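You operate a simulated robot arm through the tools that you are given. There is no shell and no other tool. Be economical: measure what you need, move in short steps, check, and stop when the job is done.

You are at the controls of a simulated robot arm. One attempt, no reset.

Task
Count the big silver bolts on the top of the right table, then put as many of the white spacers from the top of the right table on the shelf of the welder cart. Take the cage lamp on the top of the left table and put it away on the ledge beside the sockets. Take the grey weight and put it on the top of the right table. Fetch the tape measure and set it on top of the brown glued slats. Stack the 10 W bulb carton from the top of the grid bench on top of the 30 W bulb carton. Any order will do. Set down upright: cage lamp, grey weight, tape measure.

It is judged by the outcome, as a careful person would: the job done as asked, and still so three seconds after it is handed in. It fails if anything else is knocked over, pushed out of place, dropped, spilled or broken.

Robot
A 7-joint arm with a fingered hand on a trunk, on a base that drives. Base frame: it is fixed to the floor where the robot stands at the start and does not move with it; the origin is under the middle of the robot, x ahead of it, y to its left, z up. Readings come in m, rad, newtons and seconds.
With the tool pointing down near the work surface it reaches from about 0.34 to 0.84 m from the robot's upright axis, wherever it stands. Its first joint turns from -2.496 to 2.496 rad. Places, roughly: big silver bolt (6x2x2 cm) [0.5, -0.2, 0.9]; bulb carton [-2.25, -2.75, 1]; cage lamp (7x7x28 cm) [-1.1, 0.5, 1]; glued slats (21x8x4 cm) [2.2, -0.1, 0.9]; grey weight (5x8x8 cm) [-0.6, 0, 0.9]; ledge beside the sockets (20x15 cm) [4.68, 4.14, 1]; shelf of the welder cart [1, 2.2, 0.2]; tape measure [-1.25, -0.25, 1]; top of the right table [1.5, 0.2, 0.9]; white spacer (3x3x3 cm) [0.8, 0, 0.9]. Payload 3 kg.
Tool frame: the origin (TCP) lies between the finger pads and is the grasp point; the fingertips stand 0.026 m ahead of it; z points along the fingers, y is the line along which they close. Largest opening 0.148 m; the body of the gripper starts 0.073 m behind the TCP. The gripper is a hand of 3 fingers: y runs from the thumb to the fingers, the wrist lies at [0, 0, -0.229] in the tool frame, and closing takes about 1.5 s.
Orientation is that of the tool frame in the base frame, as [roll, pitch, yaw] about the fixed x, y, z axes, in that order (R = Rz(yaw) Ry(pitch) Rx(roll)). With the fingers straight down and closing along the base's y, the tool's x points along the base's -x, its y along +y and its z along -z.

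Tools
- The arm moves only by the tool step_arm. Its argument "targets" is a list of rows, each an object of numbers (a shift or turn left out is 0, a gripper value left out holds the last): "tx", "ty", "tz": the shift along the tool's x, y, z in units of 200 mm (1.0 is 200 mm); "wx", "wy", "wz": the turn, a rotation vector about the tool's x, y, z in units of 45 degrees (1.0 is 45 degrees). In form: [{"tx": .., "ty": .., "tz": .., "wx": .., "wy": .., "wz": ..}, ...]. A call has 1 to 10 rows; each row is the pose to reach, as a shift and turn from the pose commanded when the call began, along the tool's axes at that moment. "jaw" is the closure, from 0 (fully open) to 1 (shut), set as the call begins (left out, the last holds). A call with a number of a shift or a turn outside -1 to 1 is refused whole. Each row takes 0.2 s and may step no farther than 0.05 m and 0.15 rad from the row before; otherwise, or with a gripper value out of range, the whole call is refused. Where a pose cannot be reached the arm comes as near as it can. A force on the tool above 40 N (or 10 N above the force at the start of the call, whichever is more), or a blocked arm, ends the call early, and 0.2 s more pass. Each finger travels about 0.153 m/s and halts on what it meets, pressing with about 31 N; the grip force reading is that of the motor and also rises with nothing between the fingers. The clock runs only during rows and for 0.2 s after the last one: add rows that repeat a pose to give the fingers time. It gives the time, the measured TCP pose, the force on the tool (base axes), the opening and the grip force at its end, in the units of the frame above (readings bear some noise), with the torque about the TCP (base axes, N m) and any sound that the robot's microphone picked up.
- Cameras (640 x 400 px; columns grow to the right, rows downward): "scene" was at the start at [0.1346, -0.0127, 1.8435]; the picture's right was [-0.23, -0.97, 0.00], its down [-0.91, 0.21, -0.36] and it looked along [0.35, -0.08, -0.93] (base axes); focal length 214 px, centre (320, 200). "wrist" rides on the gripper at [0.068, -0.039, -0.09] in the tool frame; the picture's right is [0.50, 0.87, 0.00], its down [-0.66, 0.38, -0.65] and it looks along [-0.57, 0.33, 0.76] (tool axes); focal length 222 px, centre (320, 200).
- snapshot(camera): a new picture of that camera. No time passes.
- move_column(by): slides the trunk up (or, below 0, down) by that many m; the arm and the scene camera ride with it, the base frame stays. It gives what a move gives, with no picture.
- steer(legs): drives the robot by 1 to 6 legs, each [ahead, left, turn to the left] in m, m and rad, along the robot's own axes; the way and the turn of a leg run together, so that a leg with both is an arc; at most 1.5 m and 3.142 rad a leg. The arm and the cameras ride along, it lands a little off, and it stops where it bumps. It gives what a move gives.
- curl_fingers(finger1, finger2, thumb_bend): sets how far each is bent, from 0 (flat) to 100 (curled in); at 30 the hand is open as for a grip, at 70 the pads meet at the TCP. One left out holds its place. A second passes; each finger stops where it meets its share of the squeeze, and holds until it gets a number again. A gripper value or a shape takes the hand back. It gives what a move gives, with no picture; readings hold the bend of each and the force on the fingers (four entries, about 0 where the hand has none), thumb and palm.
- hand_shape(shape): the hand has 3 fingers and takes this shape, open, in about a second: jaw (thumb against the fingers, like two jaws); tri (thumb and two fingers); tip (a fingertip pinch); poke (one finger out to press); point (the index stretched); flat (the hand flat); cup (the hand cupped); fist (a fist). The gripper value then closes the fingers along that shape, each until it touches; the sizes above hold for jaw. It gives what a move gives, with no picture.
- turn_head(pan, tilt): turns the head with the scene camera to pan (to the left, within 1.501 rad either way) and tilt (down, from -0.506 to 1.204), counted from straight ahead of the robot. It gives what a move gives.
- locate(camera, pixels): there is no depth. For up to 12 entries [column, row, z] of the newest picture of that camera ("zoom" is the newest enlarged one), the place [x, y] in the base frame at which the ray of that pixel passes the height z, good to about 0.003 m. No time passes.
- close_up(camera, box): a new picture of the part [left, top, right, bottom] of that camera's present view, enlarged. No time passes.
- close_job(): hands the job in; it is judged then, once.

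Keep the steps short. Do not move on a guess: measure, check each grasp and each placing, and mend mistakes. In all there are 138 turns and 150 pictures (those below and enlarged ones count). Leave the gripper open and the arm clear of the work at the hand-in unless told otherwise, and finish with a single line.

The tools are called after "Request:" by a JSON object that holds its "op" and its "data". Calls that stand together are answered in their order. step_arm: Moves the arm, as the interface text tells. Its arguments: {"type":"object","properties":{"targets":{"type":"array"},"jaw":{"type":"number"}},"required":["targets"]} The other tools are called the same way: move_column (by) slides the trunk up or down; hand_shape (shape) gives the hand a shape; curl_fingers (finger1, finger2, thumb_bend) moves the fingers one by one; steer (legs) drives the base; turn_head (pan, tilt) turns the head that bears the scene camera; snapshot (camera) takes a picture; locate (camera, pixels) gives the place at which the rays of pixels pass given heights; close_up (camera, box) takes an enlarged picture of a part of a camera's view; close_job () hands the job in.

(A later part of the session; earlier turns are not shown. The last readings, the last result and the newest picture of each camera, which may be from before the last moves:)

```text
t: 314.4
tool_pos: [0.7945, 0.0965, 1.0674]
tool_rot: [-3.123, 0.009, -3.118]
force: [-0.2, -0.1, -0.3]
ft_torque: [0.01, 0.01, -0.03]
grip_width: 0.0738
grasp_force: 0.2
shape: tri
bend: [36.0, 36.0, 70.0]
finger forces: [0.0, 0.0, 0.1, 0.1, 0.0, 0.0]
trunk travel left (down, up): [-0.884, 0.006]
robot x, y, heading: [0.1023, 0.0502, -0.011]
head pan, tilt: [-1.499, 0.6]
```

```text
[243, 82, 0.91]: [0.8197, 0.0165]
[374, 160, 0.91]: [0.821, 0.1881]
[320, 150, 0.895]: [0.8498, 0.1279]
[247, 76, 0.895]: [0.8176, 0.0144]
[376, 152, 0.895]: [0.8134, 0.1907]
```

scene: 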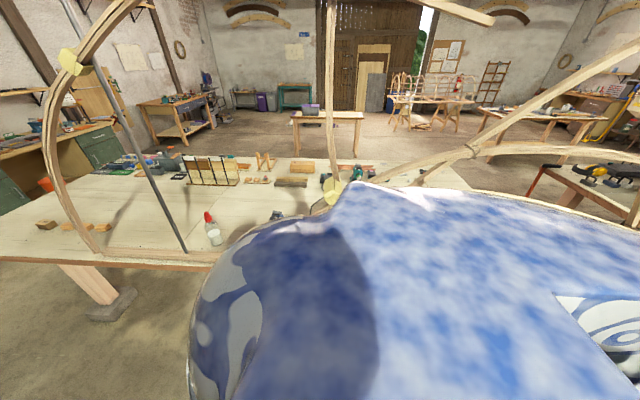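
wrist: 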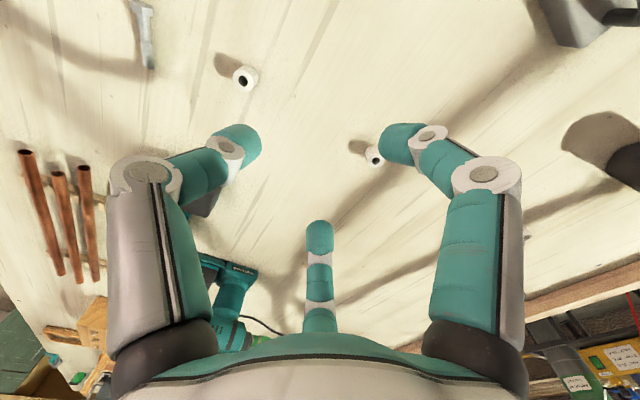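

Take S4 at (0.819,0.016): strafe −0.08, lower trunk, extend 2.5 cm.

Request:
{"op": "steer", "data": {"legs": [[0.01, -0.0795, 0]]}}

Request:
{"op": "move_column", "data": {"by": -0.1}}

Request:
{"op": "step_arm", "data": {"targets": [{"tx": -0.07}, {"tx": -0.07}], "jaw": 0.62}}

Request:
{"op": "snapshot", "data": {"camera": "wrist"}}

```text
t: 315.4
tool_pos: [0.8035, 0.0157, 1.069]
tool_rot: [-3.124, 0.006, -3.118]
force: [-0.5, 0.1, 0.9]
ft_torque: [0.04, -0.01, 0.0]
grip_width: 0.0739
grasp_force: 0.2
shape: tri
bend: [36.0, 36.0, 70.0]
finger forces: [0.0, 0.1, 0.0, 0.0, 0.0, 0.0]
trunk travel left (down, up): [-0.884, 0.006]
robot x, y, heading: [0.1142, -0.0248, -0.008]
head pan, tilt: [-1.499, 0.6]
```

```text
t: 316.8
tool_pos: [0.8045, 0.0164, 0.9697]
tool_rot: [-3.125, 0.007, -3.119]
force: [1.0, 0.0, 0.6]
ft_torque: [-0.02, 0.02, -0.02]
grip_width: 0.0741
grasp_force: 0.0
shape: tri
bend: [36.0, 36.0, 70.0]
finger forces: [0.0, 0.0, 0.1, 0.1, 0.1, 0.0]
trunk travel left (down, up): [-0.784, 0.106]
robot x, y, heading: [0.1095, -0.0302, -0.011]
head pan, tilt: [-1.499, 0.6]
```

```text
t: 317.4
tool_pos: [0.8178, 0.0167, 0.9692]
tool_rot: [-3.123, 0.007, -3.117]
force: [0.5, -0.1, -0.7]
ft_torque: [-0.02, 0.03, 0.0]
grip_width: 0.0566
grasp_force: 0.0
shape: tri
bend: [77.0, 77.0, 70.0]
finger forces: [0.0, 0.1, 0.0, 0.0, 0.1, 0.0]
trunk travel left (down, up): [-0.784, 0.106]
robot x, y, heading: [0.1108, -0.0296, -0.011]
head pan, tilt: [-1.499, 0.6]
```

```text
60 pictures are left
```

wrist: 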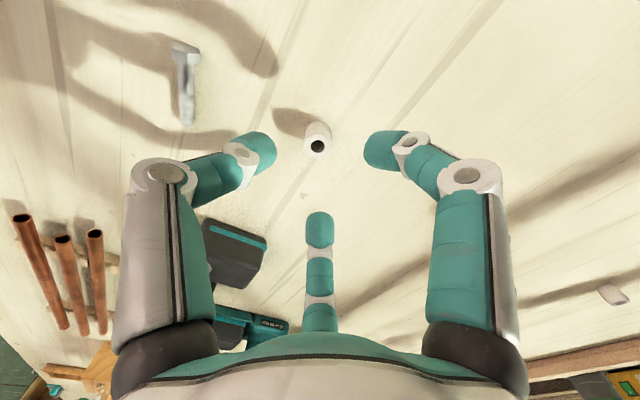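

Centred. Lower to the table and close.

Request:
{"op": "move_column", "data": {"by": -0.06}}

Request:
{"op": "step_arm", "data": {"targets": [{}, {}, {}, {}], "jaw": 0.84}}

Request:
{"op": "snapshot", "data": {"camera": "wrist"}}

Request:
{"op": "step_arm", "data": {"targets": [{}, {}, {}, {}], "jaw": 1}}

Request:
{"op": "move_column", "data": {"by": 0.15}}

Request:
{"op": "snapshot", "data": {"camera": "wrist"}}

```text
t: 318.4
tool_pos: [0.8175, 0.0161, 0.9088]
tool_rot: [-3.126, 0.008, -3.119]
force: [0.0, 0.7, 0.8]
ft_torque: [0.03, -0.03, 0.0]
grip_width: 0.0565
grasp_force: 0.1
shape: tri
bend: [77.0, 77.0, 70.0]
finger forces: [0.0, 0.0, 0.0, 0.0, 0.0, 0.1]
trunk travel left (down, up): [-0.724, 0.166]
robot x, y, heading: [0.1122, -0.0279, -0.006]
head pan, tilt: [-1.499, 0.6]
```

```text
t: 319.4
tool_pos: [0.818, 0.0167, 0.9087]
tool_rot: [-3.123, 0.007, -3.119]
force: [-0.7, 0.4, -0.3]
ft_torque: [-0.02, 0.0, 0.03]
grip_width: 0.0239
grasp_force: 0.0
shape: tri
bend: [75.0, 75.0, 70.0]
finger forces: [0.0, 0.1, 0.0, 0.0, 0.1, 0.0]
trunk travel left (down, up): [-0.724, 0.166]
robot x, y, heading: [0.111, -0.027, -0.009]
head pan, tilt: [-1.499, 0.6]
```

```text
59 pictures are left
```

wrist: 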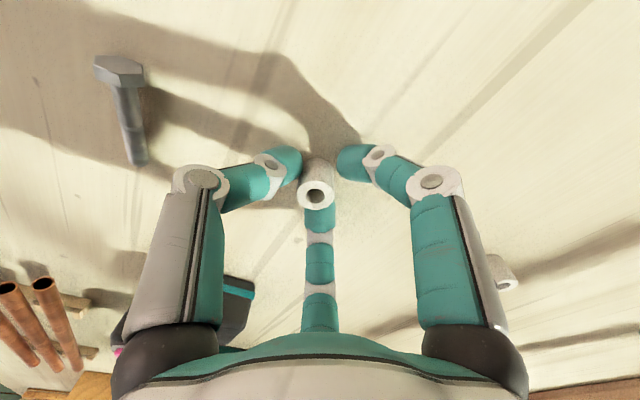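

```text
t: 320.4
tool_pos: [0.8177, 0.0164, 0.9091]
tool_rot: [-3.125, 0.008, -3.119]
force: [-0.9, -0.3, 0.0]
ft_torque: [0.01, -0.01, 0.01]
grip_width: 0.015
grasp_force: 31.2
shape: tri
bend: [73.0, 73.0, 70.0]
finger forces: [26.5, 28.0, 0.0, 0.0, 27.5, 0.0]
trunk travel left (down, up): [-0.724, 0.166]
robot x, y, heading: [0.1147, -0.0243, -0.008]
head pan, tilt: [-1.499, 0.6]
```

```text
t: 322.1
tool_pos: [0.8176, 0.0174, 1.0586]
tool_rot: [-3.124, 0.007, -3.119]
force: [0.8, -1.3, 0.0]
ft_torque: [-0.02, 0.02, 0.02]
grip_width: 0.0151
grasp_force: 30.8
shape: tri
bend: [73.0, 73.0, 70.0]
finger forces: [26.6, 28.0, 0.0, 0.0, 27.5, 0.0]
trunk travel left (down, up): [-0.874, 0.016]
robot x, y, heading: [0.1124, -0.0274, -0.012]
head pan, tilt: [-1.499, 0.6]
```

```text
58 pictures are left
```

wrist: 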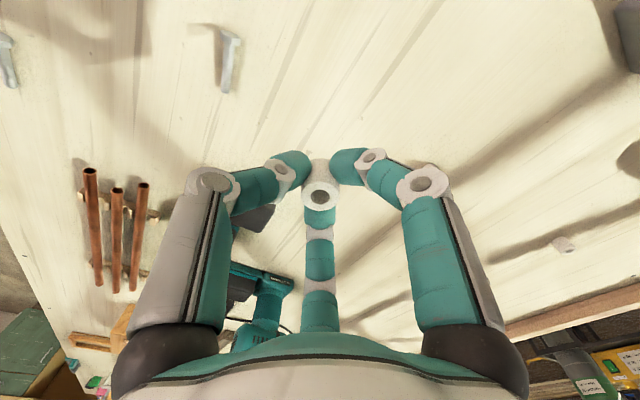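

S4 is held well. Now the trip to the cart, hand in front; turning clear of the vise bench.

Request:
{"op": "steer", "data": {"legs": [[0, -1.33, 0.01], [1.35, 0, 0], [1.35, 0, 0], [1.27, 0, 0], [0, 0, 1.572]]}}

Request:
{"op": "steer", "data": {"legs": [[1.15, 0, 0], [1.16, 0, 0], [0, 0, 1.57]]}}

```text
t: 351.4
tool_pos: [4.0356, -0.6823, 1.0586]
tool_rot: [-3.124, 0.008, -1.545]
force: [-0.8, -0.1, 0.6]
ft_torque: [-0.02, -0.05, 0.0]
grip_width: 0.015
grasp_force: 30.7
shape: tri
bend: [73.0, 73.0, 70.0]
finger forces: [26.4, 28.0, 0.0, 0.0, 27.5, 0.1]
trunk travel left (down, up): [-0.874, 0.016]
robot x, y, heading: [4.08, -1.3892, 1.565]
head pan, tilt: [-1.499, 0.6]
```

```text
t: 366.6
tool_pos: [3.3836, 0.8869, 1.059]
tool_rot: [-3.121, 0.008, 0.016]
force: [-0.1, 0.3, -0.4]
ft_torque: [0.01, -0.02, -0.01]
grip_width: 0.0147
grasp_force: 31.9
shape: tri
bend: [73.0, 73.0, 70.0]
finger forces: [25.8, 28.1, 0.1, 0.0, 27.4, 0.1]
trunk travel left (down, up): [-0.874, 0.016]
robot x, y, heading: [4.0865, 0.9271, 3.129]
head pan, tilt: [-1.499, 0.6]
```

Request:
{"op": "steer", "data": {"legs": [[0, -0.33, 0], [1.1, 0, 0], [1.05, 0, 0], [0, 0, -1.56], [0, 0.53, 0]]}}

Request:
{"op": "snapshot", "data": {"camera": "wrist"}}

```text
t: 385.6
tool_pos: [1.3248, 1.9824, 1.0592]
tool_rot: [-3.123, 0.007, -1.529]
force: [0.4, 0.5, 0.1]
ft_torque: [0.02, 0.02, 0.02]
grip_width: 0.0146
grasp_force: 31.3
shape: tri
bend: [73.0, 73.0, 70.0]
finger forces: [25.7, 28.0, 0.0, 0.0, 27.2, 0.0]
trunk travel left (down, up): [-0.874, 0.016]
robot x, y, heading: [1.3887, 1.2845, 1.58]
head pan, tilt: [-1.499, 0.6]
```

```text
57 pictures are left
```

wrist: 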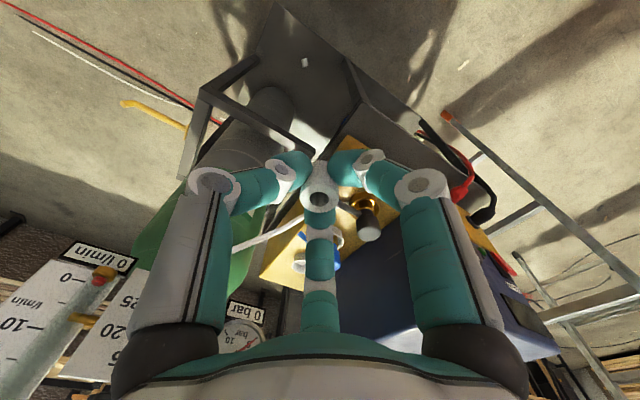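

S1 visible on the shelf. Position S4's spot at ≈(1.43,2.045), lower in two stages.

Request:
{"op": "locate", "data": {"camera": "wrist", "pixels": [[305, 62, 0.23], [310, 150, 0.6], [200, 92, 0.6], [345, 60, 0.8], [275, 3, 0.218]]}}

Request:
{"op": "steer", "data": {"legs": [[0.063, -0.105, 0]]}}

Request:
{"op": "move_column", "data": {"by": -0.3}}

Request:
{"op": "snapshot", "data": {"camera": "wrist"}}

```text
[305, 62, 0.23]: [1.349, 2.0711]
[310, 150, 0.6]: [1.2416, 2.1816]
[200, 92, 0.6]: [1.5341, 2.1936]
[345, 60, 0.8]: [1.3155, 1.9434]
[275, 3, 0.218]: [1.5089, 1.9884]
```

```text
t: 386.8
tool_pos: [1.4307, 2.0456, 1.0574]
tool_rot: [-3.124, 0.007, -1.527]
force: [-0.6, 0.4, -0.1]
ft_torque: [0.01, 0.04, 0.02]
grip_width: 0.0146
grasp_force: 31.2
shape: tri
bend: [73.0, 73.0, 70.0]
finger forces: [25.7, 27.9, 0.0, 0.0, 27.3, 0.0]
trunk travel left (down, up): [-0.874, 0.016]
robot x, y, heading: [1.4878, 1.3406, 1.585]
head pan, tilt: [-1.499, 0.6]
```

```text
t: 389.8
tool_pos: [1.431, 2.0445, 0.7599]
tool_rot: [-3.122, 0.008, -1.527]
force: [-0.6, -0.2, -0.3]
ft_torque: [-0.03, -0.02, -0.02]
grip_width: 0.0147
grasp_force: 31.0
shape: tri
bend: [73.0, 73.0, 70.0]
finger forces: [25.8, 28.0, 0.0, 0.1, 27.2, 0.0]
trunk travel left (down, up): [-0.574, 0.316]
robot x, y, heading: [1.4906, 1.3406, 1.583]
head pan, tilt: [-1.499, 0.6]
```

```text
56 pictures are left
```

wrist: 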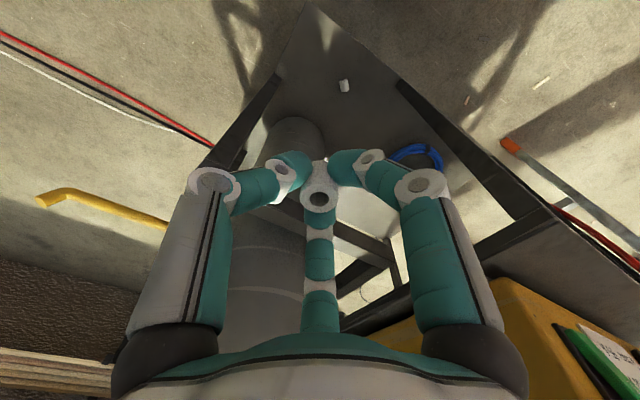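

Request:
{"op": "move_column", "data": {"by": -0.4}}

Request:
{"op": "move_column", "data": {"by": -0.105}}

Request:
{"op": "move_column", "data": {"by": -0.006}}

Request:
{"op": "snapshot", "data": {"camera": "wrist"}}

```text
t: 393.6
tool_pos: [1.4305, 2.0449, 0.3574]
tool_rot: [-3.122, 0.008, -1.528]
force: [-0.3, -0.1, 0.3]
ft_torque: [0.01, 0.04, 0.03]
grip_width: 0.0147
grasp_force: 31.3
shape: tri
bend: [73.0, 73.0, 70.0]
finger forces: [25.9, 28.0, 0.0, 0.0, 27.1, 0.1]
trunk travel left (down, up): [-0.174, 0.716]
robot x, y, heading: [1.4873, 1.3443, 1.581]
head pan, tilt: [-1.499, 0.6]
```

```text
t: 395.0
tool_pos: [1.4294, 2.0456, 0.2535]
tool_rot: [-3.122, 0.008, -1.527]
force: [-0.7, 0.1, -0.4]
ft_torque: [0.01, 0.02, -0.04]
grip_width: 0.0149
grasp_force: 30.6
shape: tri
bend: [73.0, 73.0, 70.0]
finger forces: [25.9, 28.0, 0.1, 0.1, 27.3, 0.0]
trunk travel left (down, up): [-0.069, 0.821]
robot x, y, heading: [1.4891, 1.3399, 1.584]
head pan, tilt: [-1.499, 0.6]
```

```text
t: 395.6
tool_pos: [1.4305, 2.0445, 0.247]
tool_rot: [-3.123, 0.006, -1.529]
force: [0.6, -0.6, -0.4]
ft_torque: [-0.01, -0.01, 0.04]
grip_width: 0.015
grasp_force: 30.6
shape: tri
bend: [74.0, 73.0, 70.0]
finger forces: [26.3, 28.4, 0.0, 0.0, 27.5, 0.0]
trunk travel left (down, up): [-0.063, 0.827]
robot x, y, heading: [1.4883, 1.3426, 1.588]
head pan, tilt: [-1.499, 0.6]
```

```text
55 pictures are left
```

wrist: 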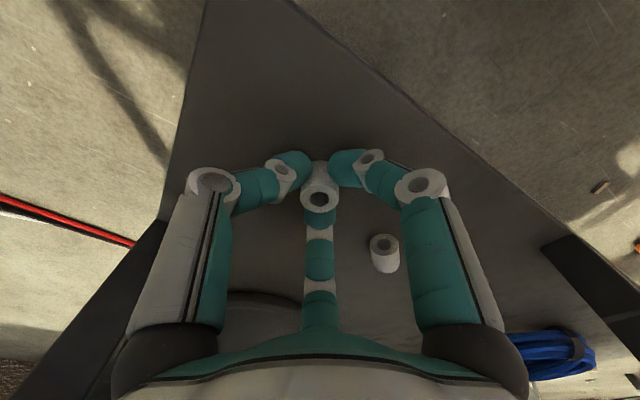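

Request:
{"op": "move_column", "data": {"by": -0.002}}

Request:
{"op": "step_arm", "data": {"targets": [{}, {}, {}], "jaw": 0.7}}

Request:
{"op": "move_column", "data": {"by": 0.1}}

Request:
{"op": "snapshot", "data": {"camera": "wrist"}}

Request:
{"op": "move_column", "data": {"by": 0.4}}

Request:
{"op": "move_column", "data": {"by": 0.33}}

```text
t: 396.1
tool_pos: [1.4283, 2.0442, 0.2456]
tool_rot: [-3.123, 0.007, -1.527]
force: [-0.2, -0.5, 11.2]
ft_torque: [0.05, -0.02, 0.0]
grip_width: 0.0149
grasp_force: 31.0
shape: tri
bend: [74.0, 74.0, 69.0]
finger forces: [28.2, 31.1, 0.0, 0.1, 30.1, 0.0]
trunk travel left (down, up): [-0.061, 0.829]
robot x, y, heading: [1.4899, 1.3367, 1.586]
head pan, tilt: [-1.499, 0.6]
```

```text
t: 396.9
tool_pos: [1.4308, 2.0459, 0.2461]
tool_rot: [-3.122, 0.008, -1.527]
force: [-0.4, -0.3, 8.4]
ft_torque: [-0.03, 0.02, 0.03]
grip_width: 0.0429
grasp_force: 0.1
shape: tri
bend: [78.0, 78.0, 70.0]
finger forces: [3.7, 2.9, 0.0, 0.0, 1.7, 0.0]
trunk travel left (down, up): [-0.061, 0.829]
robot x, y, heading: [1.4867, 1.3395, 1.581]
head pan, tilt: [-1.499, 0.6]
```

```text
t: 398.2
tool_pos: [1.4297, 2.0444, 0.3451]
tool_rot: [-3.121, 0.008, -1.526]
force: [0.0, 0.1, -0.5]
ft_torque: [0.01, 0.03, 0.0]
grip_width: 0.044
grasp_force: 0.0
shape: tri
bend: [77.0, 77.0, 70.0]
finger forces: [0.0, 0.0, 0.0, 0.0, 0.0, 0.0]
trunk travel left (down, up): [-0.161, 0.729]
robot x, y, heading: [1.4907, 1.3389, 1.579]
head pan, tilt: [-1.499, 0.6]
```

```text
54 pictures are left
```

wrist: 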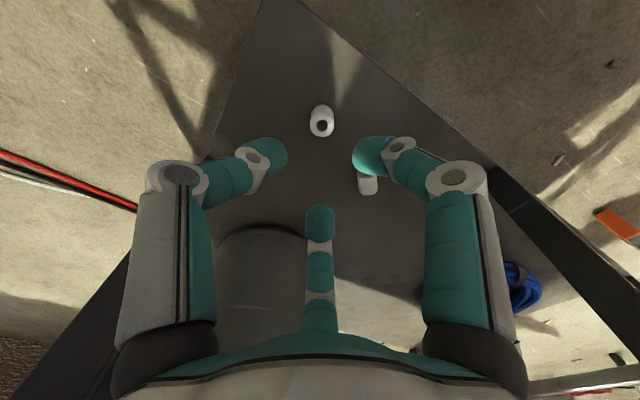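

```text
t: 402.0
tool_pos: [1.4311, 2.046, 0.7447]
tool_rot: [-3.123, 0.007, -1.527]
force: [0.0, 0.0, -0.5]
ft_torque: [-0.01, 0.0, 0.03]
grip_width: 0.0442
grasp_force: 0.0
shape: tri
bend: [77.0, 77.0, 70.0]
finger forces: [0.0, 0.0, 0.0, 0.0, 0.0, 0.0]
trunk travel left (down, up): [-0.561, 0.329]
robot x, y, heading: [1.4919, 1.3414, 1.584]
head pan, tilt: [-1.499, 0.6]
```

```text
t: 405.3
tool_pos: [1.4307, 2.0452, 1.0748]
tool_rot: [-3.123, 0.007, -1.526]
force: [0.8, -0.4, -0.4]
ft_torque: [-0.01, -0.03, -0.01]
grip_width: 0.0442
grasp_force: 0.2
shape: tri
bend: [77.0, 77.0, 70.0]
finger forces: [0.0, 0.0, 0.1, 0.0, 0.0, 0.0]
trunk travel left (down, up): [-0.89, 0.0]
robot x, y, heading: [1.4907, 1.3407, 1.585]
head pan, tilt: [-1.499, 0.6]
```

S4 stands on the shelf beside S1. Back round to the gap for S2.

Request:
{"op": "steer", "data": {"legs": [[-0.09, 0, 0], [0, -0.5, 0], [0, 0, 1.55], [-1.05, 0, 0], [-1.05, 0, 0], [0, 0.32, 0]]}}

Request:
{"op": "steer", "data": {"legs": [[0, 0, -1.57], [-1.16, 0, 0], [-1.16, 0, 0], [0, 0, -1.57]]}}

```text
t: 424.5
tool_pos: [3.3959, 0.8667, 1.0756]
tool_rot: [-3.123, 0.006, 0.029]
force: [0.0, -1.1, 0.4]
ft_torque: [0.03, -0.03, -0.02]
grip_width: 0.0444
grasp_force: 0.1
shape: tri
bend: [77.0, 77.0, 70.0]
finger forces: [0.0, 0.1, 0.1, 0.0, 0.0, 0.0]
trunk travel left (down, up): [-0.89, 0.0]
robot x, y, heading: [4.1042, 0.9119, 3.133]
head pan, tilt: [-1.499, 0.6]
```

```text
t: 443.6
tool_pos: [4.7466, -1.3827, 1.0745]
tool_rot: [-3.123, 0.007, -3.135]
force: [-0.1, -0.1, 1.0]
ft_torque: [0.02, 0.01, 0.02]
grip_width: 0.044
grasp_force: 0.0
shape: tri
bend: [77.0, 77.0, 70.0]
finger forces: [0.0, 0.0, 0.0, 0.1, 0.1, 0.0]
trunk travel left (down, up): [-0.89, 0.0]
robot x, y, heading: [4.0413, -1.4177, -0.028]
head pan, tilt: [-1.499, 0.6]
```

Request:
{"op": "steer", "data": {"legs": [[0, 0, 0.02], [-1.35, 0, 0], [-1.35, 0, 0], [-1.23, 0, 0], [0, 1.3, 0]]}}

Request:
{"op": "snapshot", "data": {"camera": "wrist"}}

```text
t: 469.1
tool_pos: [0.8251, -0.0047, 1.0747]
tool_rot: [-3.122, 0.005, -3.112]
force: [-0.3, 0.8, 0.2]
ft_torque: [-0.03, -0.01, 0.02]
grip_width: 0.044
grasp_force: 0.0
shape: tri
bend: [77.0, 77.0, 70.0]
finger forces: [0.0, 0.0, 0.0, 0.0, 0.0, 0.0]
trunk travel left (down, up): [-0.89, 0.0]
robot x, y, heading: [0.1207, -0.0574, 0.001]
head pan, tilt: [-1.499, 0.6]
```

```text
53 pictures are left
```

wrist: 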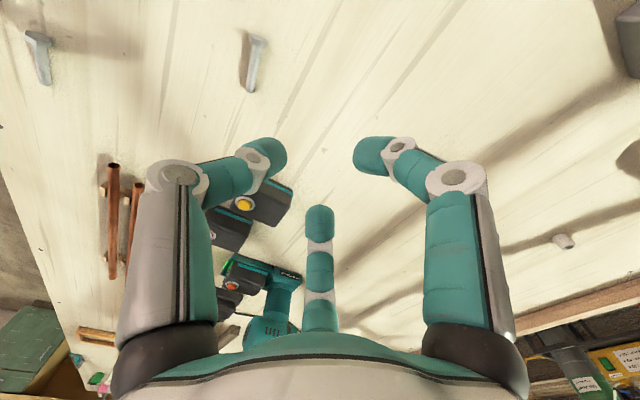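

Request:
{"op": "steer", "data": {"legs": [[-0.007, 0.194, 0]]}}

Request:
{"op": "move_column", "data": {"by": -0.105}}

Request:
{"op": "step_arm", "data": {"targets": [{}, {}], "jaw": 0.6}}

Request:
{"op": "snapshot", "data": {"camera": "wrist"}}

Request:
{"op": "locate", "data": {"camera": "wrist", "pixels": [[320, 149, 0.91], [310, 140, 0.91], [330, 160, 0.91], [320, 135, 0.91]]}}

```text
t: 470.6
tool_pos: [0.8177, 0.1929, 1.075]
tool_rot: [-3.121, 0.006, -3.109]
force: [0.4, -0.1, 0.7]
ft_torque: [0.0, 0.0, 0.0]
grip_width: 0.0442
grasp_force: 0.1
shape: tri
bend: [77.0, 77.0, 70.0]
finger forces: [0.0, 0.0, 0.0, 0.1, 0.0, 0.0]
trunk travel left (down, up): [-0.89, 0.0]
robot x, y, heading: [0.1128, 0.1415, 0.003]
head pan, tilt: [-1.499, 0.6]
```

```text
t: 472.0
tool_pos: [0.8179, 0.1924, 0.9703]
tool_rot: [-3.122, 0.006, -3.108]
force: [-1.2, 0.7, -0.1]
ft_torque: [0.03, -0.01, -0.01]
grip_width: 0.0443
grasp_force: 0.1
shape: tri
bend: [77.0, 77.0, 70.0]
finger forces: [0.1, 0.0, 0.0, 0.0, 0.1, 0.0]
trunk travel left (down, up): [-0.785, 0.105]
robot x, y, heading: [0.1144, 0.1407, 0.005]
head pan, tilt: [-1.499, 0.6]
```

```text
t: 472.6
tool_pos: [0.8162, 0.1916, 0.9693]
tool_rot: [-3.124, 0.005, -3.106]
force: [-0.3, 1.0, -0.5]
ft_torque: [-0.01, -0.02, -0.02]
grip_width: 0.0589
grasp_force: 0.1
shape: tri
bend: [77.0, 77.0, 70.0]
finger forces: [0.0, 0.1, 0.0, 0.0, 0.0, 0.0]
trunk travel left (down, up): [-0.785, 0.105]
robot x, y, heading: [0.1132, 0.1401, 0.004]
head pan, tilt: [-1.499, 0.6]
```

```text
52 pictures are left
```

wrist: 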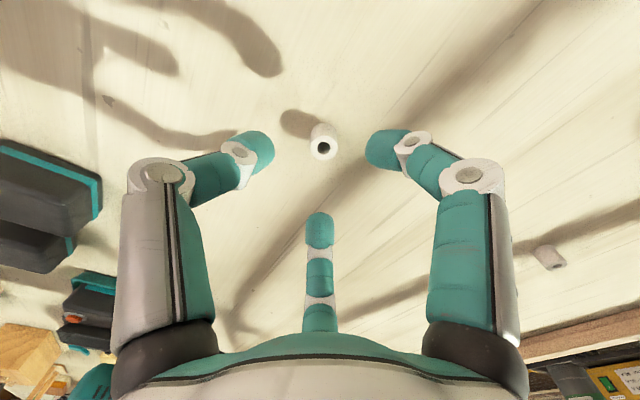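

```text
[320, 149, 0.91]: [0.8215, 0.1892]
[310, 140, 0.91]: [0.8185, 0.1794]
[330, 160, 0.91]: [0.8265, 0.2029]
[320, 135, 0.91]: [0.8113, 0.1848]
```

Centred over S2. Lower, close, lift.

Request:
{"op": "move_column", "data": {"by": -0.06}}

Request:
{"op": "step_arm", "data": {"targets": [{}, {}, {}, {}], "jaw": 0.84}}

Request:
{"op": "step_arm", "data": {"targets": [{}, {}, {}, {}], "jaw": 1}}

Request:
{"op": "move_column", "data": {"by": 0.15}}

Request:
{"op": "snapshot", "data": {"camera": "wrist"}}

```text
t: 473.6
tool_pos: [0.8185, 0.192, 0.911]
tool_rot: [-3.123, 0.008, -3.109]
force: [0.4, 0.4, -0.5]
ft_torque: [-0.02, 0.0, 0.0]
grip_width: 0.0585
grasp_force: 0.1
shape: tri
bend: [77.0, 77.0, 70.0]
finger forces: [0.1, 0.0, 0.2, 0.0, 0.0, 0.1]
trunk travel left (down, up): [-0.725, 0.165]
robot x, y, heading: [0.1132, 0.1331, 0.002]
head pan, tilt: [-1.499, 0.6]
```

```text
t: 474.6
tool_pos: [0.8185, 0.1915, 0.9093]
tool_rot: [-3.123, 0.007, -3.109]
force: [0.7, 0.5, -1.0]
ft_torque: [0.02, -0.02, 0.03]
grip_width: 0.0241
grasp_force: 0.1
shape: tri
bend: [75.0, 75.0, 70.0]
finger forces: [0.1, 0.1, 0.1, 0.0, 0.1, 0.1]
trunk travel left (down, up): [-0.725, 0.165]
robot x, y, heading: [0.1132, 0.1377, 0.0]
head pan, tilt: [-1.499, 0.6]
```

```text
t: 475.6
tool_pos: [0.8183, 0.1913, 0.9085]
tool_rot: [-3.121, 0.009, -3.108]
force: [1.2, 0.3, 0.1]
ft_torque: [0.03, 0.0, 0.0]
grip_width: 0.0152
grasp_force: 31.1
shape: tri
bend: [74.0, 74.0, 70.0]
finger forces: [26.5, 28.3, 0.0, 0.0, 27.0, 0.0]
trunk travel left (down, up): [-0.725, 0.165]
robot x, y, heading: [0.1141, 0.137, 0.007]
head pan, tilt: [-1.499, 0.6]
```

```text
t: 477.3
tool_pos: [0.8177, 0.1913, 1.058]
tool_rot: [-3.122, 0.006, -3.109]
force: [-0.5, 0.0, 1.0]
ft_torque: [0.02, 0.01, -0.04]
grip_width: 0.0154
grasp_force: 30.9
shape: tri
bend: [74.0, 74.0, 70.0]
finger forces: [26.3, 28.3, 0.0, 0.1, 27.0, 0.0]
trunk travel left (down, up): [-0.875, 0.015]
robot x, y, heading: [0.1131, 0.1435, 0.004]
head pan, tilt: [-1.499, 0.6]
```

```text
51 pictures are left
```

wrist: 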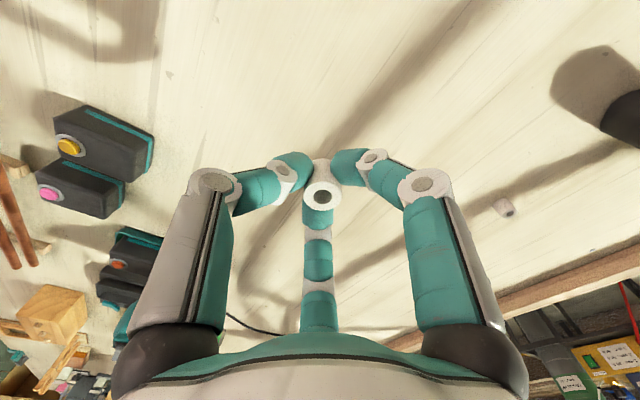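

S2 held. Same trip to the cart.

Request:
{"op": "steer", "data": {"legs": [[0, -0.75, 0], [0, -0.78, 0], [1.35, 0, 0], [1.35, 0, 0], [1.27, 0, 0], [0, 0, 1.568]]}}

Request:
{"op": "steer", "data": {"legs": [[1.15, 0, 0], [1.16, 0, 0], [0, 0, 1.57], [0, -0.33, 0]]}}

```text
t: 507.8
tool_pos: [4.0573, -0.6967, 1.0596]
tool_rot: [-3.121, 0.006, -1.555]
force: [-1.1, 0.0, 0.1]
ft_torque: [-0.02, 0.0, 0.01]
grip_width: 0.0149
grasp_force: 31.4
shape: tri
bend: [74.0, 74.0, 69.0]
finger forces: [26.2, 28.3, 0.1, 0.0, 26.9, 0.0]
trunk travel left (down, up): [-0.875, 0.015]
robot x, y, heading: [4.0982, -1.4082, 1.552]
head pan, tilt: [-1.499, 0.6]
```

```text
t: 524.7
tool_pos: [3.4717, 1.2084, 1.0597]
tool_rot: [-3.124, 0.007, -0.005]
force: [-0.6, 0.5, -0.6]
ft_torque: [0.0, -0.01, 0.01]
grip_width: 0.0153
grasp_force: 31.5
shape: tri
bend: [74.0, 74.0, 69.0]
finger forces: [25.8, 28.2, 0.0, 0.0, 26.8, 0.0]
trunk travel left (down, up): [-0.875, 0.015]
robot x, y, heading: [4.1766, 1.2303, 3.108]
head pan, tilt: [-1.499, 0.6]
```

Request:
{"op": "steer", "data": {"legs": [[0, 0, 0.03], [1.1, 0, 0], [1.1, 0, 0], [0, 0, -1.56], [0, 0.42, 0]]}}

Request:
{"op": "snapshot", "data": {"camera": "wrist"}}

```text
t: 541.9
tool_pos: [1.5052, 1.9302, 1.0588]
tool_rot: [-3.121, 0.007, -1.524]
force: [0.8, 0.5, -0.3]
ft_torque: [-0.01, -0.04, 0.02]
grip_width: 0.0149
grasp_force: 31.7
shape: tri
bend: [74.0, 74.0, 69.0]
finger forces: [25.5, 28.2, 0.0, 0.0, 26.7, 0.0]
trunk travel left (down, up): [-0.875, 0.015]
robot x, y, heading: [1.5653, 1.2241, 1.585]
head pan, tilt: [-1.499, 0.6]
```

```text
50 pictures are left
```

wrist: 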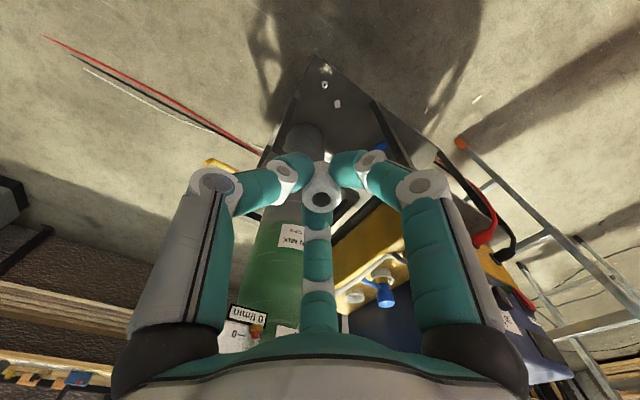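

Request:
{"op": "locate", "data": {"camera": "wrist", "pixels": [[317, 56, 0.218], [324, 85, 0.235], [337, 103, 0.235]]}}

Request:
{"op": "steer", "data": {"legs": [[0.168, 0.02, 0]]}}

Request:
{"op": "move_column", "data": {"by": -0.4}}

Request:
{"op": "move_column", "data": {"by": -0.32}}

Request:
{"op": "snapshot", "data": {"camera": "wrist"}}

```text
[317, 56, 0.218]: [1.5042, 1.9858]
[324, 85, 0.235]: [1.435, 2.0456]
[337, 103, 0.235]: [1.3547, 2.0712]
```

```text
t: 543.3
tool_pos: [1.4843, 2.0976, 1.0586]
tool_rot: [-3.122, 0.006, -1.525]
force: [0.2, 0.1, -0.9]
ft_torque: [0.0, -0.01, 0.01]
grip_width: 0.0148
grasp_force: 31.1
shape: tri
bend: [74.0, 74.0, 69.0]
finger forces: [25.5, 28.2, 0.0, 0.0, 26.7, 0.0]
trunk travel left (down, up): [-0.875, 0.015]
robot x, y, heading: [1.543, 1.3946, 1.586]
head pan, tilt: [-1.499, 0.6]
```

```text
t: 547.2
tool_pos: [1.4836, 2.0963, 0.6588]
tool_rot: [-3.123, 0.007, -1.523]
force: [-0.4, -0.3, 0.2]
ft_torque: [0.0, 0.02, 0.0]
grip_width: 0.0147
grasp_force: 31.0
shape: tri
bend: [74.0, 74.0, 69.0]
finger forces: [25.5, 28.2, 0.0, 0.1, 26.7, 0.1]
trunk travel left (down, up): [-0.475, 0.415]
robot x, y, heading: [1.5433, 1.3912, 1.587]
head pan, tilt: [-1.499, 0.6]
```

```text
t: 550.3
tool_pos: [1.4834, 2.0952, 0.3394]
tool_rot: [-3.123, 0.007, -1.523]
force: [0.5, 0.3, -0.1]
ft_torque: [-0.02, 0.0, 0.02]
grip_width: 0.015
grasp_force: 31.4
shape: tri
bend: [74.0, 74.0, 69.0]
finger forces: [25.7, 28.2, 0.0, 0.1, 26.6, 0.0]
trunk travel left (down, up): [-0.155, 0.735]
robot x, y, heading: [1.5454, 1.3897, 1.583]
head pan, tilt: [-1.499, 0.6]
```

```text
49 pictures are left
```

wrist: 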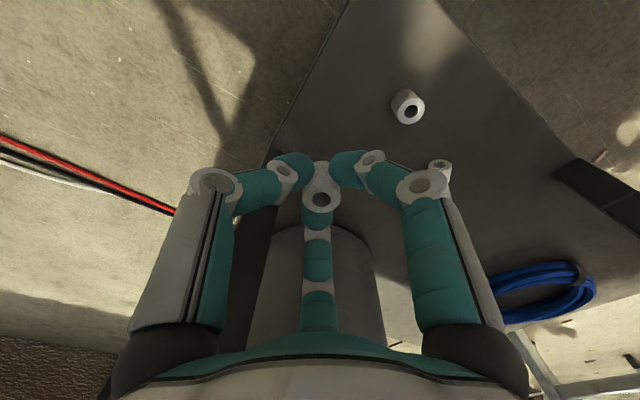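

Request:
{"op": "move_column", "data": {"by": -0.086}}

Request:
{"op": "move_column", "data": {"by": -0.007}}

Request:
{"op": "snapshot", "data": {"camera": "wrist"}}

Request:
{"op": "step_arm", "data": {"targets": [{}, {}, {}], "jaw": 0.72}}

Request:
{"op": "move_column", "data": {"by": 0.1}}

Request:
{"op": "snapshot", "data": {"camera": "wrist"}}

```text
t: 551.5
tool_pos: [1.4837, 2.0972, 0.2543]
tool_rot: [-3.123, 0.006, -1.523]
force: [-0.1, 0.6, -0.2]
ft_torque: [0.01, 0.03, 0.01]
grip_width: 0.0148
grasp_force: 30.9
shape: tri
bend: [74.0, 74.0, 69.0]
finger forces: [25.6, 28.1, 0.0, 0.0, 26.7, 0.0]
trunk travel left (down, up): [-0.069, 0.821]
robot x, y, heading: [1.5437, 1.395, 1.587]
head pan, tilt: [-1.499, 0.6]
```

```text
t: 552.1
tool_pos: [1.4844, 2.0971, 0.2473]
tool_rot: [-3.122, 0.006, -1.524]
force: [-0.6, 0.6, 12.0]
ft_torque: [0.07, 0.03, 0.01]
grip_width: 0.0153
grasp_force: 30.9
shape: tri
bend: [74.0, 74.0, 71.0]
finger forces: [28.1, 31.2, 0.1, 0.0, 29.5, 0.0]
trunk travel left (down, up): [-0.062, 0.828]
robot x, y, heading: [1.5433, 1.3906, 1.584]
head pan, tilt: [-1.499, 0.6]
```

```text
48 pictures are left
```

wrist: 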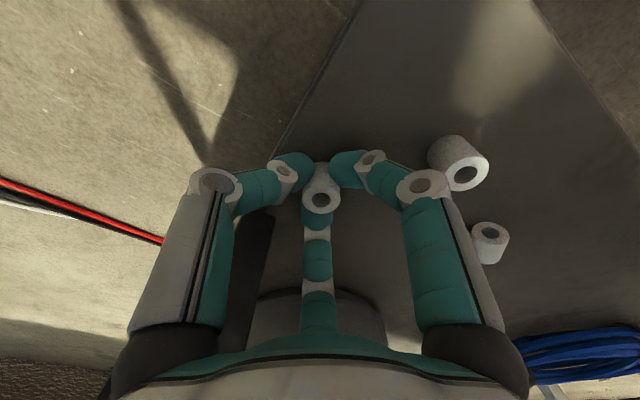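

```text
t: 552.9
tool_pos: [1.4834, 2.0969, 0.2464]
tool_rot: [-3.122, 0.006, -1.523]
force: [1.1, 0.2, 2.3]
ft_torque: [0.03, 0.07, 0.0]
grip_width: 0.041
grasp_force: 0.0
shape: tri
bend: [77.0, 77.0, 70.0]
finger forces: [1.8, 1.5, 0.0, 0.0, 0.0, 0.0]
trunk travel left (down, up): [-0.062, 0.828]
robot x, y, heading: [1.5422, 1.3921, 1.585]
head pan, tilt: [-1.499, 0.6]
```

```text
t: 554.2
tool_pos: [1.4829, 2.096, 0.3455]
tool_rot: [-3.122, 0.007, -1.525]
force: [0.8, 0.0, -0.2]
ft_torque: [0.0, 0.0, -0.01]
grip_width: 0.0414
grasp_force: 0.1
shape: tri
bend: [76.0, 76.0, 70.0]
finger forces: [0.1, 0.0, 0.0, 0.0, 0.1, 0.0]
trunk travel left (down, up): [-0.162, 0.728]
robot x, y, heading: [1.5451, 1.3942, 1.576]
head pan, tilt: [-1.499, 0.6]
```

```text
47 pictures are left
```

wrist: 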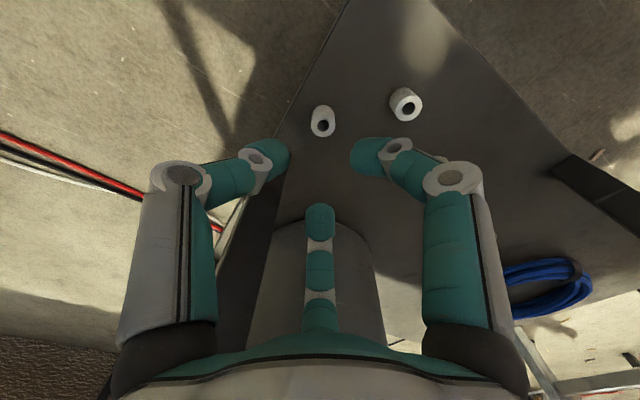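

All three spacers are on the shelf. Raise and look west to see whether the lamp is reachable from the north side.

Request:
{"op": "move_column", "data": {"by": 0.4}}

Request:
{"op": "move_column", "data": {"by": 0.32}}

Request:
{"op": "steer", "data": {"legs": [[-0.15, 0, 0]]}}

Request:
{"op": "turn_head", "data": {"pan": 1.5, "tilt": 0.6}}

Request:
{"op": "snapshot", "data": {"camera": "scene"}}

```text
t: 558.1
tool_pos: [1.4845, 2.0968, 0.7465]
tool_rot: [-3.123, 0.007, -1.523]
force: [-0.3, -0.6, 0.5]
ft_torque: [-0.03, -0.02, -0.01]
grip_width: 0.0411
grasp_force: 0.1
shape: tri
bend: [76.0, 76.0, 70.0]
finger forces: [0.0, 0.1, 0.0, 0.0, 0.0, 0.1]
trunk travel left (down, up): [-0.562, 0.328]
robot x, y, heading: [1.5427, 1.392, 1.583]
head pan, tilt: [-1.499, 0.6]
```

```text
t: 561.2
tool_pos: [1.4835, 2.096, 1.0668]
tool_rot: [-3.121, 0.008, -1.524]
force: [0.5, -0.3, 0.1]
ft_torque: [0.01, 0.0, 0.02]
grip_width: 0.041
grasp_force: 0.2
shape: tri
bend: [76.0, 76.0, 70.0]
finger forces: [0.1, 0.1, 0.1, 0.1, 0.0, 0.1]
trunk travel left (down, up): [-0.882, 0.008]
robot x, y, heading: [1.5462, 1.3916, 1.583]
head pan, tilt: [-1.499, 0.6]
```

```text
t: 562.6
tool_pos: [1.4857, 1.9449, 1.0673]
tool_rot: [-3.123, 0.007, -1.523]
force: [0.2, -0.6, -0.1]
ft_torque: [0.03, -0.01, -0.02]
grip_width: 0.0414
grasp_force: 0.0
shape: tri
bend: [76.0, 76.0, 70.0]
finger forces: [0.0, 0.0, 0.0, 0.0, 0.0, 0.0]
trunk travel left (down, up): [-0.882, 0.008]
robot x, y, heading: [1.545, 1.2426, 1.581]
head pan, tilt: [-1.499, 0.6]
```

```text
t: 565.2
tool_pos: [1.4855, 1.9464, 1.0672]
tool_rot: [-3.123, 0.006, -1.527]
force: [0.0, -0.1, 0.0]
ft_torque: [0.0, -0.01, 0.02]
grip_width: 0.0414
grasp_force: 0.1
shape: tri
bend: [76.0, 76.0, 70.0]
finger forces: [0.0, 0.0, 0.0, 0.1, 0.1, 0.0]
trunk travel left (down, up): [-0.882, 0.008]
robot x, y, heading: [1.549, 1.2453, 1.581]
head pan, tilt: [1.499, 0.6]
```

```text
46 pictures are left
```

scene: 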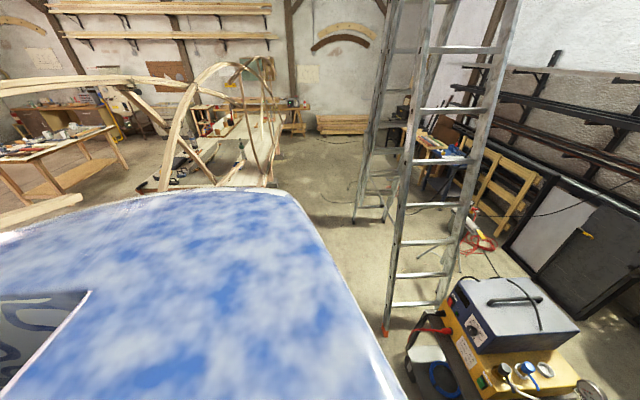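

Request:
{"op": "locate", "data": {"camera": "scene", "pixels": [[385, 333, 0], [357, 221, 0], [440, 310, 0], [240, 163, 0.88], [278, 186, 0.9], [282, 140, 0.9], [242, 145, 1.1]]}}

Request:
{"op": "close_up", "data": {"camera": "scene", "box": [130, 40, 330, 210]}}

```text
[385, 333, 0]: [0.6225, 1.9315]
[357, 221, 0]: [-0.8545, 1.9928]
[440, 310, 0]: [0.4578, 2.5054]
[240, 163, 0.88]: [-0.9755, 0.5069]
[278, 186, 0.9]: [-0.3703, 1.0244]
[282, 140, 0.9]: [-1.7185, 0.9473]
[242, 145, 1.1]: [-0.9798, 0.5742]
```

```text
2.35 times, centred on (230, 125) of scene
```

zoom: 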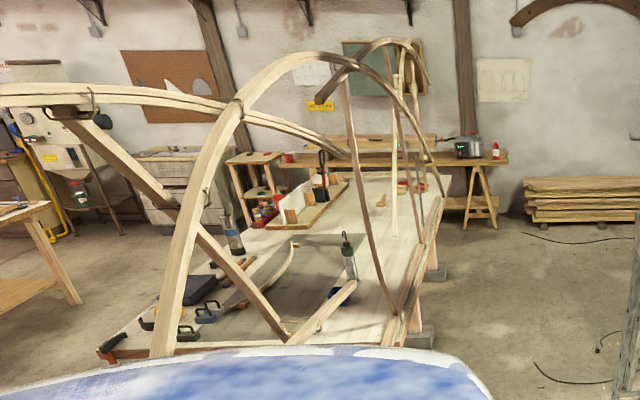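

A loose lath hangs just north of the lamp, so I'll take the lamp from the gap, facing west. Drive there.

Request:
{"op": "steer", "data": {"legs": [[0, -0.43, 0], [0, 0, 1.553], [-1.05, 0, 0], [-1.05, 0, 0], [0, 0.32, 0], [0, 0, -1.57]]}}

Request:
{"op": "steer", "data": {"legs": [[-1.16, 0, 0], [-1.16, 0, 0], [0, 1.35, 0], [0, 1.35, 0], [0, 1.3, 0], [0, 0, 1.57]]}}

```text
t: 587.2
tool_pos: [4.0207, 1.6286, 1.0663]
tool_rot: [-3.122, 0.008, -1.541]
force: [0.1, -0.7, -0.7]
ft_torque: [-0.03, 0.07, -0.01]
grip_width: 0.0414
grasp_force: 0.1
shape: tri
bend: [76.0, 76.0, 70.0]
finger forces: [0.1, 0.0, 0.1, 0.0, 0.1, 0.0]
trunk travel left (down, up): [-0.882, 0.008]
robot x, y, heading: [4.0713, 0.9228, 1.565]
head pan, tilt: [1.499, 0.6]
```

```text
t: 621.4
tool_pos: [-0.657, -1.5286, 1.0661]
tool_rot: [-3.123, 0.005, 0.064]
force: [0.0, -0.1, -0.1]
ft_torque: [0.01, -0.03, 0.0]
grip_width: 0.0415
grasp_force: 0.0
shape: tri
bend: [76.0, 76.0, 70.0]
finger forces: [0.0, 0.0, 0.1, 0.0, 0.0, 0.0]
trunk travel left (down, up): [-0.882, 0.008]
robot x, y, heading: [0.0502, -1.4516, -3.113]
head pan, tilt: [1.499, 0.6]
```

Request:
{"op": "steer", "data": {"legs": [[0.07, 0, -0.029], [0, -0.9, 0], [0, -0.85, 0]]}}

Request:
{"op": "turn_head", "data": {"pan": -0.2, "tilt": 0.7}}

Request:
{"op": "snapshot", "data": {"camera": "scene"}}

Request:
{"op": "snapshot", "data": {"camera": "wrist"}}

```text
t: 630.8
tool_pos: [-0.734, 0.2395, 1.0668]
tool_rot: [-3.123, 0.004, 0.042]
force: [-0.5, -1.2, 0.6]
ft_torque: [0.01, -0.02, 0.01]
grip_width: 0.0415
grasp_force: 0.1
shape: tri
bend: [76.0, 76.0, 70.0]
finger forces: [0.1, 0.1, 0.0, 0.0, 0.0, 0.1]
trunk travel left (down, up): [-0.882, 0.008]
robot x, y, heading: [-0.0351, 0.2966, -3.131]
head pan, tilt: [1.499, 0.6]
```

```text
t: 632.6
tool_pos: [-0.7331, 0.2395, 1.067]
tool_rot: [-3.122, 0.006, 0.04]
force: [0.1, -1.3, -0.2]
ft_torque: [0.04, -0.01, 0.02]
grip_width: 0.0412
grasp_force: 0.1
shape: tri
bend: [76.0, 76.0, 70.0]
finger forces: [0.0, 0.1, 0.0, 0.0, 0.0, 0.0]
trunk travel left (down, up): [-0.882, 0.008]
robot x, y, heading: [-0.0271, 0.2961, -3.136]
head pan, tilt: [-0.201, 0.7]
```

```text
44 pictures are left
```

scene: 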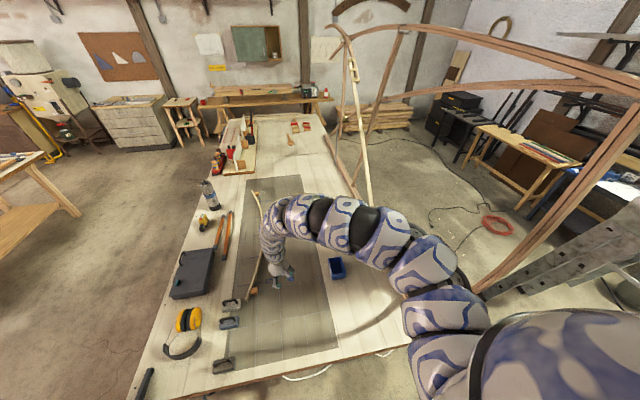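

```text
43 pictures are left
```

wrist: 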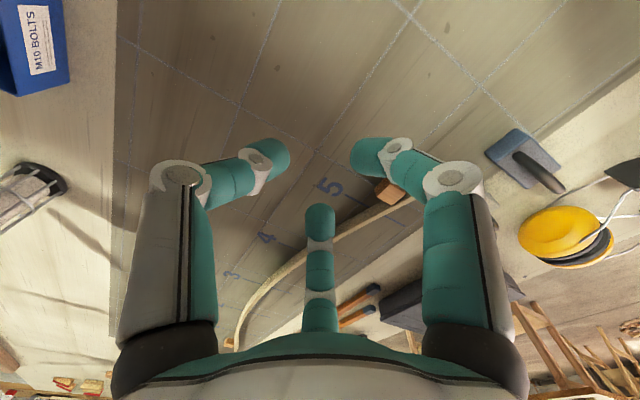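

Request:
{"op": "locate", "data": {"camera": "wrist", "pixels": [[42, 178, 0.9], [30, 166, 0.88], [66, 186, 0.88]]}}

Request:
{"op": "steer", "data": {"legs": [[0, -0.12, 0]]}}

Request:
{"op": "steer", "data": {"legs": [[0.08, 0, 0]]}}

Request:
{"op": "move_column", "data": {"by": -0.1}}

Request:
{"op": "step_arm", "data": {"targets": [{"tz": -0.25}, {"tz": -0.5}, {"tz": -0.75}, {"tz": -1.0}], "jaw": 0.0}}

Request:
{"op": "snapshot", "data": {"camera": "wrist"}}

```text
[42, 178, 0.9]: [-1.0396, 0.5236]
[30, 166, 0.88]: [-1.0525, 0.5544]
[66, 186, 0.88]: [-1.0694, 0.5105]
```

```text
t: 633.8
tool_pos: [-0.7344, 0.3599, 1.0666]
tool_rot: [-3.123, 0.004, 0.042]
force: [0.3, -0.3, 0.0]
ft_torque: [-0.04, -0.03, -0.01]
grip_width: 0.0414
grasp_force: 0.0
shape: tri
bend: [76.0, 76.0, 70.0]
finger forces: [0.0, 0.0, 0.0, 0.0, 0.1, 0.0]
trunk travel left (down, up): [-0.882, 0.008]
robot x, y, heading: [-0.0342, 0.417, -3.131]
head pan, tilt: [-0.201, 0.7]
```

```text
t: 634.9
tool_pos: [-0.8161, 0.3569, 1.0655]
tool_rot: [-3.121, 0.004, 0.044]
force: [-0.8, 0.2, 1.1]
ft_torque: [-0.01, -0.02, -0.01]
grip_width: 0.0414
grasp_force: 0.1
shape: tri
bend: [76.0, 76.0, 70.0]
finger forces: [0.0, 0.1, 0.0, 0.0, 0.1, 0.0]
trunk travel left (down, up): [-0.882, 0.008]
robot x, y, heading: [-0.1147, 0.415, -3.131]
head pan, tilt: [-0.201, 0.7]
```

```text
t: 636.2
tool_pos: [-0.8145, 0.3565, 0.9672]
tool_rot: [-3.124, 0.006, 0.043]
force: [0.2, -0.3, 0.1]
ft_torque: [-0.02, 0.01, -0.03]
grip_width: 0.0415
grasp_force: 0.0
shape: tri
bend: [76.0, 76.0, 70.0]
finger forces: [0.1, 0.1, 0.1, 0.0, 0.0, 0.0]
trunk travel left (down, up): [-0.782, 0.108]
robot x, y, heading: [-0.1121, 0.4195, -3.129]
head pan, tilt: [-0.201, 0.7]
```

```text
t: 637.2
tool_pos: [-0.8887, 0.3212, 1.1492]
tool_rot: [-3.122, -0.001, 0.045]
force: [-0.3, -0.1, -0.2]
ft_torque: [-0.01, -0.01, 0.02]
grip_width: 0.1479
grasp_force: 0.1
shape: tri
bend: [30.0, 30.0, 30.0]
finger forces: [0.0, 0.1, 0.1, 0.0, 0.0, 0.0]
out of reach, approached as far as the arm can: row 1, 2, 3, 4
trunk travel left (down, up): [-0.782, 0.108]
robot x, y, heading: [-0.1119, 0.418, -3.129]
head pan, tilt: [-0.201, 0.7]
```

```text
42 pictures are left
```

wrist: 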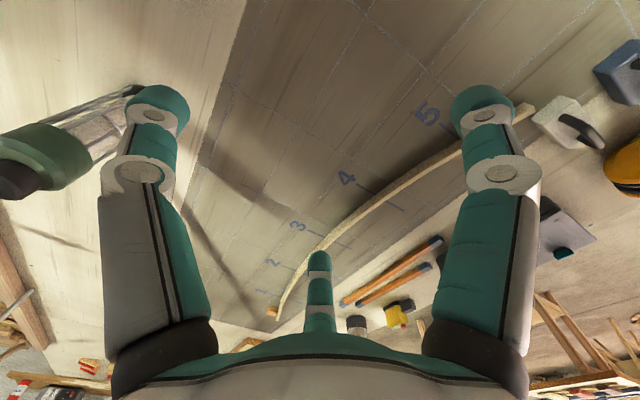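

No bump at x=-0.11. The lamp is near (-1.06,0.53), just beyond straight-down reach, so I tilt the hand ~31° outward, raise, and then go above the lamp.

Request:
{"op": "move_column", "data": {"by": 0.06}}

Request:
{"op": "step_arm", "data": {"targets": [{"wy": -0.17}, {"wy": -0.34}, {"wy": -0.52}, {"wy": -0.7}]}}

Request:
{"op": "step_arm", "data": {"targets": [{"tx": -0.08, "ty": -0.12, "tz": 0.05}, {"tx": -0.16, "ty": -0.24, "tz": 0.1}, {"tx": -0.24, "ty": -0.36, "tz": 0.14}]}}

Request:
{"op": "snapshot", "data": {"camera": "wrist"}}

Request:
{"op": "turn_head", "data": {"pan": -0.4, "tilt": 0.7}}

Request:
{"op": "close_up", "data": {"camera": "scene", "box": [180, 100, 420, 300]}}

```text
t: 638.2
tool_pos: [-0.8911, 0.3216, 1.2073]
tool_rot: [-3.122, -0.003, 0.044]
force: [0.0, 0.2, -0.5]
ft_torque: [-0.02, 0.01, 0.0]
grip_width: 0.1477
grasp_force: 0.1
shape: tri
bend: [30.0, 30.0, 30.0]
finger forces: [0.0, 0.0, 0.1, 0.0, 0.0, 0.0]
trunk travel left (down, up): [-0.842, 0.048]
robot x, y, heading: [-0.1127, 0.4157, -3.133]
head pan, tilt: [-0.201, 0.7]
```

```text
t: 639.2
tool_pos: [-0.9844, 0.2689, 1.1647]
tool_rot: [-3.115, 0.551, 0.058]
force: [0.9, -0.2, -0.7]
ft_torque: [0.04, 0.02, -0.02]
grip_width: 0.1478
grasp_force: 0.2
shape: tri
bend: [30.0, 30.0, 30.0]
finger forces: [0.0, 0.0, 0.1, 0.0, 0.0, 0.0]
out of reach, approached as far as the arm can: row 1, 2, 3, 4
trunk travel left (down, up): [-0.842, 0.048]
robot x, y, heading: [-0.1106, 0.4147, -3.132]
head pan, tilt: [-0.201, 0.7]
```

```text
t: 640.0
tool_pos: [-1.0458, 0.3381, 1.1659]
tool_rot: [-3.118, 0.547, 0.057]
force: [0.0, -0.4, -0.4]
ft_torque: [-0.02, -0.03, 0.01]
grip_width: 0.1479
grasp_force: 0.0
shape: tri
bend: [30.0, 30.0, 30.0]
finger forces: [0.0, 0.1, 0.0, 0.0, 0.0, 0.0]
trunk travel left (down, up): [-0.842, 0.048]
robot x, y, heading: [-0.1142, 0.4151, -3.13]
head pan, tilt: [-0.201, 0.7]
```

```text
41 pictures are left
```

wrist: 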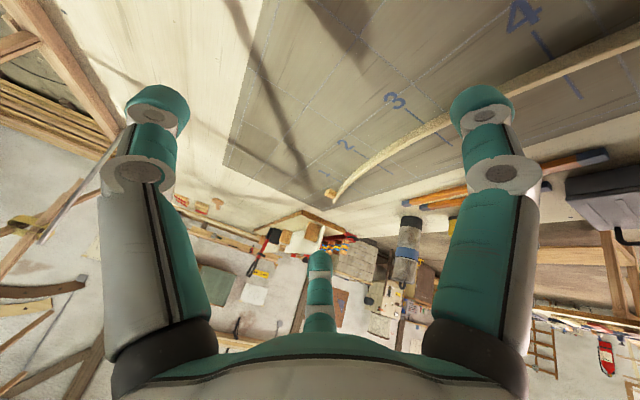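

```text
t: 640.7
tool_pos: [-1.0447, 0.3381, 1.1664]
tool_rot: [-3.115, 0.548, 0.057]
force: [-0.6, 0.5, -1.1]
ft_torque: [-0.05, -0.02, 0.0]
grip_width: 0.1479
grasp_force: 0.1
shape: tri
bend: [30.0, 30.0, 30.0]
finger forces: [0.0, 0.0, 0.1, 0.0, 0.0, 0.0]
trunk travel left (down, up): [-0.842, 0.048]
robot x, y, heading: [-0.1125, 0.4153, -3.132]
head pan, tilt: [-0.4, 0.7]
```

```text
2.00 times, centred on (300, 200) of scene
```

zoom: 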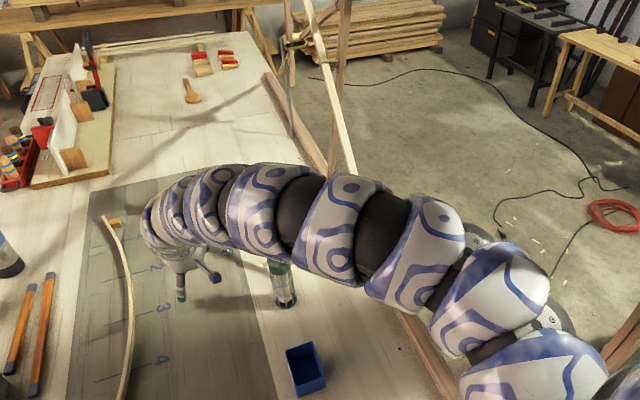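

Request:
{"op": "locate", "data": {"camera": "zoom", "pixels": [[286, 302, 0.885], [280, 263, 1.1], [180, 300, 1.14], [287, 372, 0.9]]}}

```text
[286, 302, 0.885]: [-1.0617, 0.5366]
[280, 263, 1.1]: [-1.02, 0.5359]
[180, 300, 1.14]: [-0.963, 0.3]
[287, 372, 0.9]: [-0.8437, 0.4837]
```

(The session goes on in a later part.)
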